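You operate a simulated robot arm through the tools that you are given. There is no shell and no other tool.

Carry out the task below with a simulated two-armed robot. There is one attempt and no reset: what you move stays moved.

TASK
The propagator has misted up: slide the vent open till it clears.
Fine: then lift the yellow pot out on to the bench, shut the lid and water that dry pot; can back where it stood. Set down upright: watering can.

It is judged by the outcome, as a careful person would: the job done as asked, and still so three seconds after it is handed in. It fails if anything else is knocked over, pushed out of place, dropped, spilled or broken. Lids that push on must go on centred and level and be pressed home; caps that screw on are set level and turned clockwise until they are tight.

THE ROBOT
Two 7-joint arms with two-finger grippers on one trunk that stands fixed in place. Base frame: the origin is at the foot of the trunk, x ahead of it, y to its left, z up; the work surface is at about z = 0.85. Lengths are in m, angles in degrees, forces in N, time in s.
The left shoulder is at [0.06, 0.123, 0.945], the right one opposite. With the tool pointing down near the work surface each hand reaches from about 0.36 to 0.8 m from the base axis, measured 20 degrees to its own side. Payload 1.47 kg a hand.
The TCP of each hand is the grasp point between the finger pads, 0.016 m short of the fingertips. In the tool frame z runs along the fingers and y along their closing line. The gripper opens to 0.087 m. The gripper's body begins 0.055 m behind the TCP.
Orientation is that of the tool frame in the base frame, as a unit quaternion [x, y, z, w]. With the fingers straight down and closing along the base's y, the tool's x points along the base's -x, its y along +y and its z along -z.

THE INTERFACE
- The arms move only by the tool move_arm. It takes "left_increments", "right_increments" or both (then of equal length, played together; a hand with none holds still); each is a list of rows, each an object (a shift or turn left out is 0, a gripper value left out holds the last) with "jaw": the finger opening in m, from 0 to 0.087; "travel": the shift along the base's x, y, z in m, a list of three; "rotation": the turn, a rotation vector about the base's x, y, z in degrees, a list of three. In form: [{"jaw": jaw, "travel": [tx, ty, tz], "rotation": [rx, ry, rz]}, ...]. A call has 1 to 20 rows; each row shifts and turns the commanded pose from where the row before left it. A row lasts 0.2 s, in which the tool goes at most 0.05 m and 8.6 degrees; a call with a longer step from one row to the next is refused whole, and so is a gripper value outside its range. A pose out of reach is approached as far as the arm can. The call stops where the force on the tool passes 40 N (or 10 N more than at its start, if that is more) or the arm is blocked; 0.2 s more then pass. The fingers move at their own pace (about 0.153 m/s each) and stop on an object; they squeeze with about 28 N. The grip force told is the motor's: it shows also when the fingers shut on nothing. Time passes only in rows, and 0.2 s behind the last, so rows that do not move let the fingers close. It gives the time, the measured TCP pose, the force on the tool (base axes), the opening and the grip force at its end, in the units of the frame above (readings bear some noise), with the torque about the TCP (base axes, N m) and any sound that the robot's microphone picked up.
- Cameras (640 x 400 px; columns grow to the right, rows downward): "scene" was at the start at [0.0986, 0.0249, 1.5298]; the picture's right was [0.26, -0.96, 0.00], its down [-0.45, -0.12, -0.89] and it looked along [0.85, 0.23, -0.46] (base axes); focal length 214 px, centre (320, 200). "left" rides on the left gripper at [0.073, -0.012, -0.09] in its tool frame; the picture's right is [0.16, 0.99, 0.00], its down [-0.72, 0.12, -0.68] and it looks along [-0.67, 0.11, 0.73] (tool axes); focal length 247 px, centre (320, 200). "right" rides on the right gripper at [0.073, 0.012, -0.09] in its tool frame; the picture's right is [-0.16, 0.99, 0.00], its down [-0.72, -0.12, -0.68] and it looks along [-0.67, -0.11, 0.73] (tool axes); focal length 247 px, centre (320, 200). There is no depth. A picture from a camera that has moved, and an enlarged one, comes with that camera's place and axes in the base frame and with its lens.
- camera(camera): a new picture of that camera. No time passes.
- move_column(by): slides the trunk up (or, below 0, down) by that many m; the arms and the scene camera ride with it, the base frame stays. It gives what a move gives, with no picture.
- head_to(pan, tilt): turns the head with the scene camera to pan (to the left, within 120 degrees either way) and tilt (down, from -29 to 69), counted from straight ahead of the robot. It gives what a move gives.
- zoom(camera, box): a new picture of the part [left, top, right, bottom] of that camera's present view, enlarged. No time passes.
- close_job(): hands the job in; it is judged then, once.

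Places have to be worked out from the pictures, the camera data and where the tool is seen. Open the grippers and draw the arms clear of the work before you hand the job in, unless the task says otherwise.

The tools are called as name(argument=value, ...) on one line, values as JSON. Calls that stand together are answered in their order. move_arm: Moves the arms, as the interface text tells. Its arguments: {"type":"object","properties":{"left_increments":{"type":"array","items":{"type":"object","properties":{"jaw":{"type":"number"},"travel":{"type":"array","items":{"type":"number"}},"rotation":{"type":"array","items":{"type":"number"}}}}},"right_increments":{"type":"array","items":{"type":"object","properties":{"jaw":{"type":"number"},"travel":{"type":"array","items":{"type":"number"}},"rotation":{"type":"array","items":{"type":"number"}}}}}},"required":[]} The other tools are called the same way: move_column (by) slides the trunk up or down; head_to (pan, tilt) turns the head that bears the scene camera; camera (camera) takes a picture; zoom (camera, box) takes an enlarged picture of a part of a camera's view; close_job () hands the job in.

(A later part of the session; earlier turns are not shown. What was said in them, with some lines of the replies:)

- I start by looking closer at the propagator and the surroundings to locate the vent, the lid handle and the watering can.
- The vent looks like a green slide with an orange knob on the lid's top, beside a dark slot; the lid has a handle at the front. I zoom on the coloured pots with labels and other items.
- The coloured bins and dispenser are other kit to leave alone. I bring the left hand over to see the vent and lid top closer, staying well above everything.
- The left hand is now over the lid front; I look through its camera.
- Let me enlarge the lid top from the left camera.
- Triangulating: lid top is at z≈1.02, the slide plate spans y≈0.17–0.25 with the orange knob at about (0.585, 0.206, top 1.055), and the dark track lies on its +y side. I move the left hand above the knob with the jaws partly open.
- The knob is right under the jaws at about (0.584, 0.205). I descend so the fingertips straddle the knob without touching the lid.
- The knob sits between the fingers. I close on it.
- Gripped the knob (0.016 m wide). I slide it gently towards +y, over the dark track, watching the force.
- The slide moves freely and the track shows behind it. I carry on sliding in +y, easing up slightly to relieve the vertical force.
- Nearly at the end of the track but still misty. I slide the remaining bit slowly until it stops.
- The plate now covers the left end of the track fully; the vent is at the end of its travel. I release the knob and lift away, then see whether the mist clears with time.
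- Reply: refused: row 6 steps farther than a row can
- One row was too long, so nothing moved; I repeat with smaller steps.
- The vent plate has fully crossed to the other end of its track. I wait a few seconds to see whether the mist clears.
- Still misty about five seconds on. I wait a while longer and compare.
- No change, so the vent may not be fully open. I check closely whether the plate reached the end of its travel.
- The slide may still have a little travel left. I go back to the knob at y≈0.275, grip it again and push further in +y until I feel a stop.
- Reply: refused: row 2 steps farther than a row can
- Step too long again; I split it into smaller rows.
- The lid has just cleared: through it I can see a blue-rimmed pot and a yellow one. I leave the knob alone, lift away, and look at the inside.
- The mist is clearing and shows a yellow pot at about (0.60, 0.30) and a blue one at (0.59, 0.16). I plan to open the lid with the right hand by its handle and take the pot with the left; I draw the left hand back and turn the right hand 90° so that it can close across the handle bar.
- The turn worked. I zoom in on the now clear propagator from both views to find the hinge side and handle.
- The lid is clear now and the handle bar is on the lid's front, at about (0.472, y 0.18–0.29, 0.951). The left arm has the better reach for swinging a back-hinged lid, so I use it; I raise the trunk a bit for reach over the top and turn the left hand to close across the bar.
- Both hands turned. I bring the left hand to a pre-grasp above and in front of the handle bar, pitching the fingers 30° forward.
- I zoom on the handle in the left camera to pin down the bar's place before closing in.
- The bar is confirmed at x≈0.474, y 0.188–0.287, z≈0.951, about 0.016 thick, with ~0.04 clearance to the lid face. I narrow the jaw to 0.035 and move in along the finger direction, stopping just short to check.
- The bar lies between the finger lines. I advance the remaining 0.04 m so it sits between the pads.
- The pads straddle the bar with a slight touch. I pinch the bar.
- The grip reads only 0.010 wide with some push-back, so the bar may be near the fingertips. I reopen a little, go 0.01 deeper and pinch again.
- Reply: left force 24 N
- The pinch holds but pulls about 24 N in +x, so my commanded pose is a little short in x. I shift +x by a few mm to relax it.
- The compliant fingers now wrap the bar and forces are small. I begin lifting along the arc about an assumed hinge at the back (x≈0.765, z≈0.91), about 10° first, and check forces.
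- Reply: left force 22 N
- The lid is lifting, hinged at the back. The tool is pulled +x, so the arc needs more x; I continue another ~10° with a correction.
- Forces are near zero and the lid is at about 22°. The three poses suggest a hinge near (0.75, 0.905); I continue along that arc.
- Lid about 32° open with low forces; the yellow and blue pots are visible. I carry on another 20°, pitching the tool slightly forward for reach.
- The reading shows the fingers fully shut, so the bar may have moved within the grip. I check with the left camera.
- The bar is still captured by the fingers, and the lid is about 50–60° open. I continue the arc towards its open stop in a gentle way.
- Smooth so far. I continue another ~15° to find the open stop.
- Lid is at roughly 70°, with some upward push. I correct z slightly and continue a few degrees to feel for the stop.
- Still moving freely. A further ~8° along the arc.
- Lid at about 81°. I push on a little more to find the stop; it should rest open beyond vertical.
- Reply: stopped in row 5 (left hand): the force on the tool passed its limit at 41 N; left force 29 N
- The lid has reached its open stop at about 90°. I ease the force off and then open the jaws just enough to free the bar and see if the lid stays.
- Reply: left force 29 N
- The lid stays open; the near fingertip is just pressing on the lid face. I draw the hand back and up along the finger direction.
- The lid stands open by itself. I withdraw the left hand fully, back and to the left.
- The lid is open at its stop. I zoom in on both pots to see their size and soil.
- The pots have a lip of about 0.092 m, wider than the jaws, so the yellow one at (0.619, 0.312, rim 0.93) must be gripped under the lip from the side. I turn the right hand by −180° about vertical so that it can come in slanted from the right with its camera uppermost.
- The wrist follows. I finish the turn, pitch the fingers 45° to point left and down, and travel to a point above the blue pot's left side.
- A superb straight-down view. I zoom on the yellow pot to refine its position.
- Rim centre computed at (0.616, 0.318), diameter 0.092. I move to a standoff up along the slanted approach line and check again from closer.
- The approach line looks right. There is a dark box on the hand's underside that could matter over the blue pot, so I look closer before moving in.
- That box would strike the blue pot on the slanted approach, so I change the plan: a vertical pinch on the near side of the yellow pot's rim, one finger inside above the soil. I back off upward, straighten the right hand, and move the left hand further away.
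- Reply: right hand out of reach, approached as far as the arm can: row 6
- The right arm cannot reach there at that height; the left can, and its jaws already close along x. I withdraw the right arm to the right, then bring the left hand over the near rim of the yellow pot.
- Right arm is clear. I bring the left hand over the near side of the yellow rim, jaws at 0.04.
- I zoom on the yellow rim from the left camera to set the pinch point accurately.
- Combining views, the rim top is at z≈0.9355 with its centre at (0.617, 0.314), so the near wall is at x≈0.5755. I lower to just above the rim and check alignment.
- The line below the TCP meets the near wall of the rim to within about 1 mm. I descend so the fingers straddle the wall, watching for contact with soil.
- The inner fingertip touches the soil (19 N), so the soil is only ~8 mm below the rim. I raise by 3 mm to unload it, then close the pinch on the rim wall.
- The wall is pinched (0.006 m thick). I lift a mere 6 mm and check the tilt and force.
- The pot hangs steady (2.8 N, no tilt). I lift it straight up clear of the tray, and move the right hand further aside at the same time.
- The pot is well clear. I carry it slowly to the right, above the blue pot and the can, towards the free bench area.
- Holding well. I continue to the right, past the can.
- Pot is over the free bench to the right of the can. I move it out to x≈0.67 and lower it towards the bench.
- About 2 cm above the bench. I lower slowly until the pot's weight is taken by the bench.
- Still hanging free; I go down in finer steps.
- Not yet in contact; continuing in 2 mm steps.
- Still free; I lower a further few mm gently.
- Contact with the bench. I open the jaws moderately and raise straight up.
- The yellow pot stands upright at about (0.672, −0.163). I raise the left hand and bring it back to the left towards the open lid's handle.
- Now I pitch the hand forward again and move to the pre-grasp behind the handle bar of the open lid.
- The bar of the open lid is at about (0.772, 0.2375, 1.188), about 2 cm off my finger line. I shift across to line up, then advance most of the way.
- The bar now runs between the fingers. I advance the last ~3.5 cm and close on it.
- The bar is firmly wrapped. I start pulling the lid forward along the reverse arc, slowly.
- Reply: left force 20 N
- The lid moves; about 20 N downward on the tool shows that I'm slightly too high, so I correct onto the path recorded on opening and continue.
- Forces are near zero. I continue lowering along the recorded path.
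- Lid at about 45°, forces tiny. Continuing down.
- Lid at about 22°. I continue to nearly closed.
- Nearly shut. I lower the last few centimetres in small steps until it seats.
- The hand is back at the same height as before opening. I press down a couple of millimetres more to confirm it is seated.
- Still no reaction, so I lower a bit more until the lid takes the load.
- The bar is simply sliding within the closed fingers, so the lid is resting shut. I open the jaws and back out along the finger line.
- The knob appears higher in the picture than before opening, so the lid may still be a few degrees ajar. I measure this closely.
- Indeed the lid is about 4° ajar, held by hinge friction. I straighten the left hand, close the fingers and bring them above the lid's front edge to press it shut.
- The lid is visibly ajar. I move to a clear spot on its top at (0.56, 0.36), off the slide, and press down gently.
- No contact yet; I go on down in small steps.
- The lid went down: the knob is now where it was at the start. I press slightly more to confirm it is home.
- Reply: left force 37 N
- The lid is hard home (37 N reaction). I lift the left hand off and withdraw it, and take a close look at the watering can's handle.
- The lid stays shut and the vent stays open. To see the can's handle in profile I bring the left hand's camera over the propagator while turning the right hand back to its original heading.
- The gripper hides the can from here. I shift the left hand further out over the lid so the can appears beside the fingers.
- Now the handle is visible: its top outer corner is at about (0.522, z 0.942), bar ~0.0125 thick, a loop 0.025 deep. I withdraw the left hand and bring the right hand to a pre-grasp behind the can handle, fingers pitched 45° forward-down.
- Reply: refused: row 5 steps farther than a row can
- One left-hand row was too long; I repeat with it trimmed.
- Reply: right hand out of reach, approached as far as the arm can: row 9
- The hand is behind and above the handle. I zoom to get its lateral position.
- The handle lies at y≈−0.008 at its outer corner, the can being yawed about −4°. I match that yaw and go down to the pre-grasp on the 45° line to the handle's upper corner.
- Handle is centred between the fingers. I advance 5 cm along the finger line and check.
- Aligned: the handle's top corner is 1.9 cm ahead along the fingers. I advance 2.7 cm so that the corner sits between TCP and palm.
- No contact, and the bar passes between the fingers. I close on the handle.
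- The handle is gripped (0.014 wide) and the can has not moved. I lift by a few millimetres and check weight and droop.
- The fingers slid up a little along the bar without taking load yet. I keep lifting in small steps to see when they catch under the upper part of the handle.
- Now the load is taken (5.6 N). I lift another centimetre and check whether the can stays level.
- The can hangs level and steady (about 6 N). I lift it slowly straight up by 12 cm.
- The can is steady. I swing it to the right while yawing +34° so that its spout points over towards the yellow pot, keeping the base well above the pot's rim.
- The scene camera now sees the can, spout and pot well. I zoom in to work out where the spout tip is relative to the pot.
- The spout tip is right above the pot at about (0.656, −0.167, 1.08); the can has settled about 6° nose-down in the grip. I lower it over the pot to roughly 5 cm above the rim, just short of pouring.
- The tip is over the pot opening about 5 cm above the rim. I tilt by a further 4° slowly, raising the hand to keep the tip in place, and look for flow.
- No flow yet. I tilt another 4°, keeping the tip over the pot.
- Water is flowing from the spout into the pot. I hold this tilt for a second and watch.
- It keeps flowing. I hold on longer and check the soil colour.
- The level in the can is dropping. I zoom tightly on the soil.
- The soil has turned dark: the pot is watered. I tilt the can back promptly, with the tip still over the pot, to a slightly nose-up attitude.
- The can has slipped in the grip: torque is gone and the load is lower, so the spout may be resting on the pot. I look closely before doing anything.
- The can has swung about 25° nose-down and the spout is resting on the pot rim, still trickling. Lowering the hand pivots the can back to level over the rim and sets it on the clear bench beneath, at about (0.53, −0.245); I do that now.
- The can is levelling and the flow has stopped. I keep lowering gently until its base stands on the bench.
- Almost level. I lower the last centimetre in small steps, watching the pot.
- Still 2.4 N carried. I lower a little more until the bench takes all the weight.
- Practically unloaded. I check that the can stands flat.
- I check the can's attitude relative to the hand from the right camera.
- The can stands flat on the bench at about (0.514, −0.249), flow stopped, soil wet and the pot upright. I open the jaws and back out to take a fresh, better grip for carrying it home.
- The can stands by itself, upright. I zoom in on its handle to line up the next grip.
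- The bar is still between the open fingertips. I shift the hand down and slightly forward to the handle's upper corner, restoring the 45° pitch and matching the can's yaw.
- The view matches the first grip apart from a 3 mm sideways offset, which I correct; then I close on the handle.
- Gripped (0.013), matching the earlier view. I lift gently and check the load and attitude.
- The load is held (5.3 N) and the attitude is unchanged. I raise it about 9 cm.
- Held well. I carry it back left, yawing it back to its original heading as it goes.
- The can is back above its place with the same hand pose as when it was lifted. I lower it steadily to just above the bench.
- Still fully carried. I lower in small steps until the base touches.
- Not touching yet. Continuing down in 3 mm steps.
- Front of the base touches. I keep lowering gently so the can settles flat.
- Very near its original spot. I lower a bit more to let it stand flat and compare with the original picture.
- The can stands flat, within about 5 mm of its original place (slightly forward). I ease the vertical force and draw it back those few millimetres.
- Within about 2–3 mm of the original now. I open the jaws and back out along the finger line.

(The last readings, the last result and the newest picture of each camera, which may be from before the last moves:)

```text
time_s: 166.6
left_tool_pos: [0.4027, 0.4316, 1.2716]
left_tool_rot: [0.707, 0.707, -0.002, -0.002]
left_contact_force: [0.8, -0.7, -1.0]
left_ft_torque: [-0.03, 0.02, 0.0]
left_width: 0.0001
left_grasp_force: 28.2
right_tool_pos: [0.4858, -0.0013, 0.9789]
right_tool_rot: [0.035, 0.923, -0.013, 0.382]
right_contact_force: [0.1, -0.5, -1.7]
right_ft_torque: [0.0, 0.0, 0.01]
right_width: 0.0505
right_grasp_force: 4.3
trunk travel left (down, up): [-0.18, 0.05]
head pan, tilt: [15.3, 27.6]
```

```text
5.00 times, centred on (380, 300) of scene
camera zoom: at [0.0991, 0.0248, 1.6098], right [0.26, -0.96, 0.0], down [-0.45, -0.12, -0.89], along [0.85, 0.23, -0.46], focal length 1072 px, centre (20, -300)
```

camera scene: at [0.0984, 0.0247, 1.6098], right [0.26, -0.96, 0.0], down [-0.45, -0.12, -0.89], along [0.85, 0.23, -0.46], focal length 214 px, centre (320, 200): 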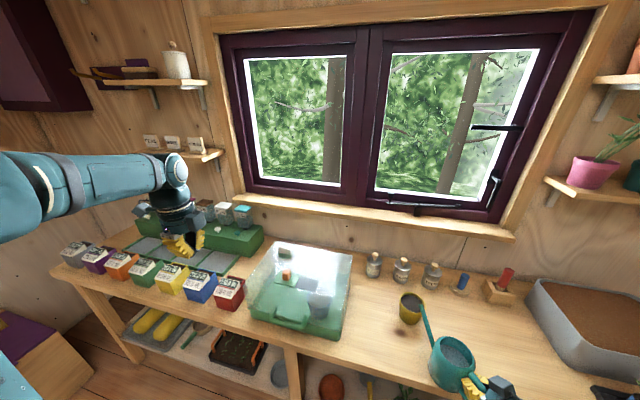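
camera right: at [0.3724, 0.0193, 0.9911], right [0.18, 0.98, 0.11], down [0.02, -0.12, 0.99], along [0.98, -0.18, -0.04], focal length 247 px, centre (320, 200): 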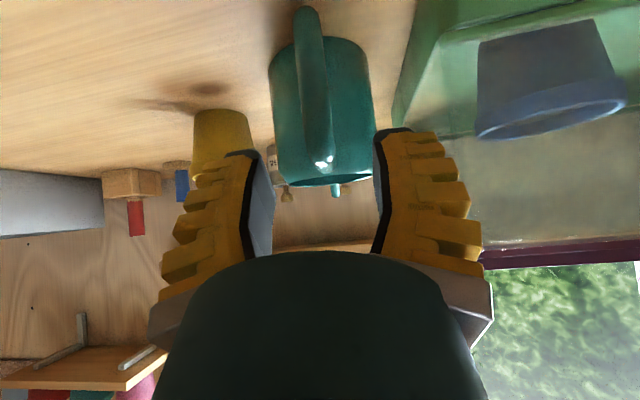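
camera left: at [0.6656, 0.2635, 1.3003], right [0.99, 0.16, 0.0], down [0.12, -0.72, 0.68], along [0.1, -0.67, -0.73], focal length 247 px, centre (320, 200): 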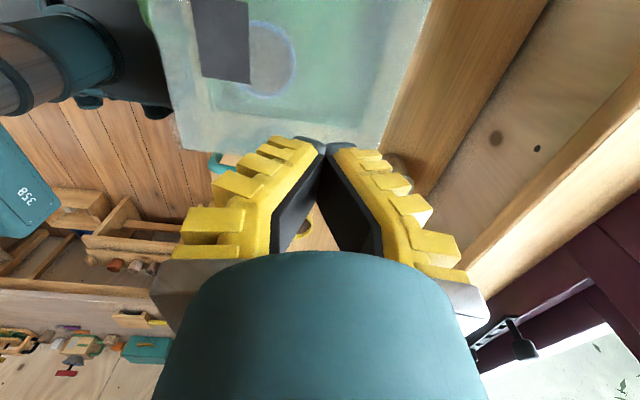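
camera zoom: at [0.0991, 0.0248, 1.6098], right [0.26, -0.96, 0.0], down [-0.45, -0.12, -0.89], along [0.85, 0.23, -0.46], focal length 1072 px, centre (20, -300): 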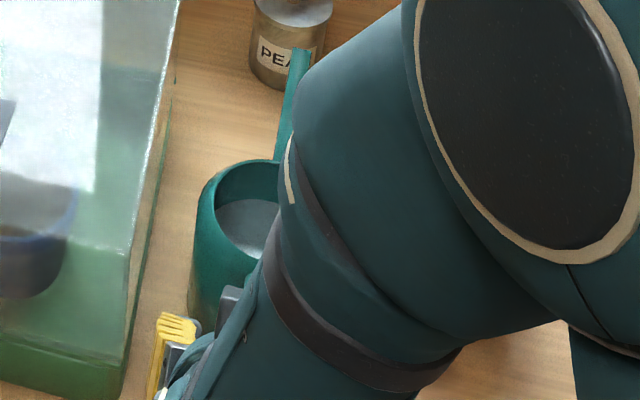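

The can is released and standing. I withdraw the right hand back, up and to the right, clear of everything.

move_arm(right_increments=[{"travel": [-0.014, 0.001, 0.016]}, {"travel": [-0.01, 0, 0.025]}, {"travel": [0, -0.02, 0.035]}, {"travel": [0, -0.03, 0.035]}, {"travel": [0, -0.035, 0.03]}, {"travel": [0, -0.04, 0.02], "rotation": [0, 7.5, 0]}, {"travel": [0, -0.04, 0.02], "rotation": [0, 7.5, 0]}, {"travel": [0, -0.04, 0.02], "rotation": [0, 7.5, 0]}, {"travel": [0, -0.04, 0.01], "rotation": [0, 7.5, 0]}, {"travel": [0, -0.04, 0.01], "rotation": [0, 7.5, 0]}, {"travel": [0, -0.04, 0.01], "rotation": [0, 7.5, 0]}, {"travel": [0, -0.04, 0]}, {}])

camera(camera="scene")

zoom(camera="scene", box=[340, 250, 450, 350])

```text
time_s: 169.4
left_tool_pos: [0.4006, 0.4329, 1.2722]
left_tool_rot: [0.706, 0.708, -0.002, -0.002]
left_contact_force: [-0.2, 0.8, -0.5]
left_ft_torque: [-0.1, -0.01, 0.0]
left_width: 0.0
left_grasp_force: 27.4
right_tool_pos: [0.4621, -0.3613, 1.2123]
right_tool_rot: [0.024, 0.999, -0.026, 0.0]
right_contact_force: [-2.6, -6.5, -2.3]
right_ft_torque: [0.43, -0.15, 0.03]
right_width: 0.0506
right_grasp_force: 3.7
trunk travel left (down, up): [-0.18, 0.05]
head pan, tilt: [15.3, 27.6]
```

```text
taken
camera scene: at [0.0973, 0.026, 1.6098], right [0.26, -0.96, 0.0], down [-0.45, -0.12, -0.89], along [0.85, 0.23, -0.46], focal length 214 px, centre (320, 200)
```

scene: 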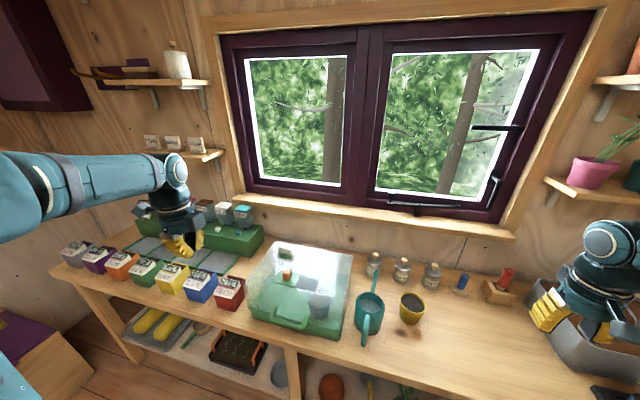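

```text
4.00 times, centred on (395, 300) of scene
camera zoom: at [0.0973, 0.026, 1.6098], right [0.26, -0.96, 0.0], down [-0.45, -0.12, -0.89], along [0.85, 0.23, -0.46], focal length 858 px, centre (20, -200)
```

zoom: 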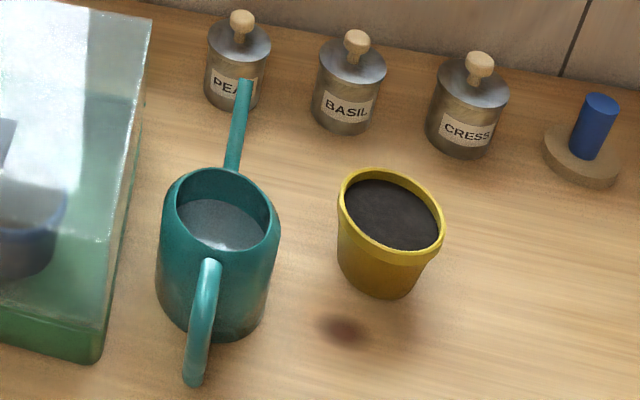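

Everything looks right: can upright in its place, pot upright and dark with water. I let things settle, check forces, and compare the can's position with the earlier picture using the same view.

move_arm(right_increments=[{"travel": [0, -0.03, 0.01]}, {"travel": [-0.01, -0.03, 0.01]}, {}, {}], left_increments=[{"jaw": 0.06}, {}, {}, {}])

zoom(camera="scene", box=[340, 270, 430, 360])

zoom(camera="scene", box=[220, 220, 380, 350])

```text
time_s: 170.4
left_tool_pos: [0.4029, 0.4294, 1.2719]
left_tool_rot: [0.707, 0.707, -0.002, -0.002]
left_contact_force: [0.0, -1.2, -0.1]
left_ft_torque: [0.01, -0.01, 0.02]
left_width: 0.0645
left_grasp_force: 3.3
right_tool_pos: [0.4522, -0.4265, 1.231]
right_tool_rot: [0.027, 0.999, -0.026, 0.0]
right_contact_force: [-0.1, -1.9, -0.8]
right_ft_torque: [0.05, 0.02, -0.02]
right_width: 0.0504
right_grasp_force: 3.9
trunk travel left (down, up): [-0.18, 0.05]
head pan, tilt: [15.3, 27.6]
```

```text
4.44 times, centred on (385, 315) of scene
camera zoom: at [0.0982, 0.0231, 1.6099], right [0.26, -0.96, 0.0], down [-0.45, -0.12, -0.89], along [0.85, 0.23, -0.46], focal length 953 px, centre (31, -311)
```

zoom: 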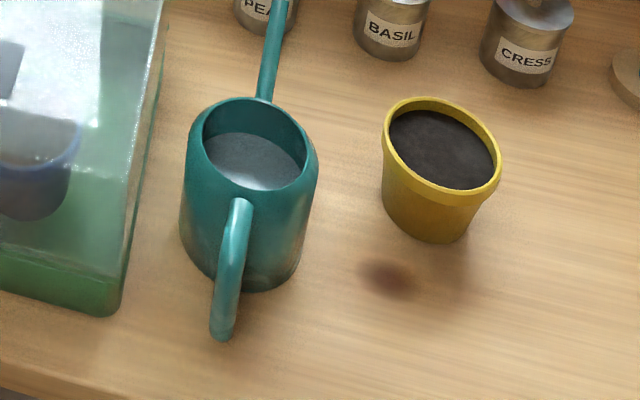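

```text
3.08 times, centred on (300, 285) of scene
camera zoom: at [0.0982, 0.0231, 1.6099], right [0.26, -0.96, 0.0], down [-0.45, -0.12, -0.89], along [0.85, 0.23, -0.46], focal length 660 px, centre (382, -62)
```

zoom: 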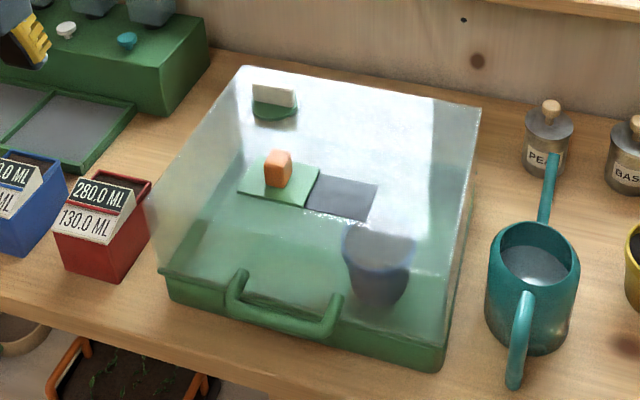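

The can stands where it was (within a few mm) and upright; the lid is shut, the vent open and the propagator clear; the yellow pot is on the bench with wet soil, and nothing else has moved. I draw both open hands a little further back and take a last look.

move_arm(left_increments=[{"travel": [-0.02, 0.02, 0.03]}, {"travel": [-0.02, 0.02, 0.03]}, {}, {}], right_increments=[{"travel": [-0.02, 0, 0.03]}, {"travel": [-0.02, 0, 0.03]}, {}, {}])

camera(camera="scene")

```text
time_s: 171.4
left_tool_pos: [0.362, 0.4705, 1.3322]
left_tool_rot: [0.707, 0.707, -0.002, -0.002]
left_contact_force: [0.3, 0.1, -0.4]
left_ft_torque: [-0.02, 0.02, 0.02]
left_width: 0.0647
left_grasp_force: 3.3
right_tool_pos: [0.4127, -0.4252, 1.2925]
right_tool_rot: [0.027, 0.999, -0.025, 0.0]
right_contact_force: [0.4, 0.1, 0.6]
right_ft_torque: [-0.02, 0.03, -0.03]
right_width: 0.0504
right_grasp_force: 4.1
trunk travel left (down, up): [-0.18, 0.05]
head pan, tilt: [15.3, 27.6]
```

```text
taken
camera scene: at [0.0983, 0.0247, 1.6098], right [0.26, -0.96, 0.0], down [-0.45, -0.12, -0.89], along [0.85, 0.23, -0.46], focal length 214 px, centre (320, 200)
```

scene: 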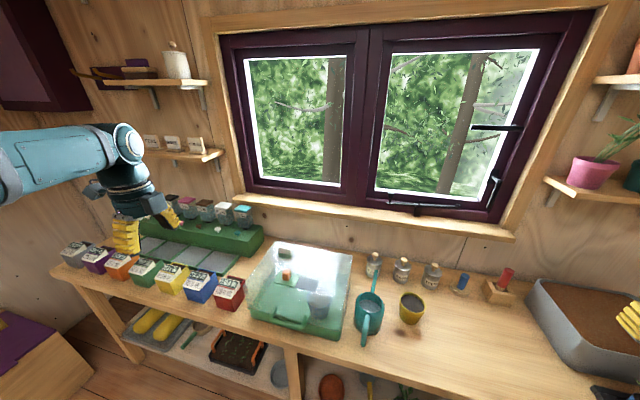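

All is in place and both hands are open and clear, so I hand the job in.

close_job()

```text
The job is handed in.
```

The job is done and handed in. The propagator cleared once the vent was fully open, the yellow pot is out on the bench and watered, the lid is shut, and the can is back upright.

- **Vent:** I slid it all the way open. The mist took about ten seconds to clear, and the vent is still open.
- **Yellow pot:** It stands upright on the bench to the right of the can. I poured until the soil turned dark all over, about four seconds.
- **Can:** It slipped in the grip as I tilted it back after pouring, and its spout rested lightly on the pot's rim. It trickled into the pot for about two seconds longer and shifted the pot roughly a centimetre. I set the can down beside the pot, took a fresh grip and carried it back. It now stands within a few millimetres of where it was, turned perhaps a degree or two.
- **Lid:** It stopped a few degrees short of shut, so I pressed it down until it sat firmly home.

I saw no water on the bench, and nothing else looked moved or knocked over in the final picture.
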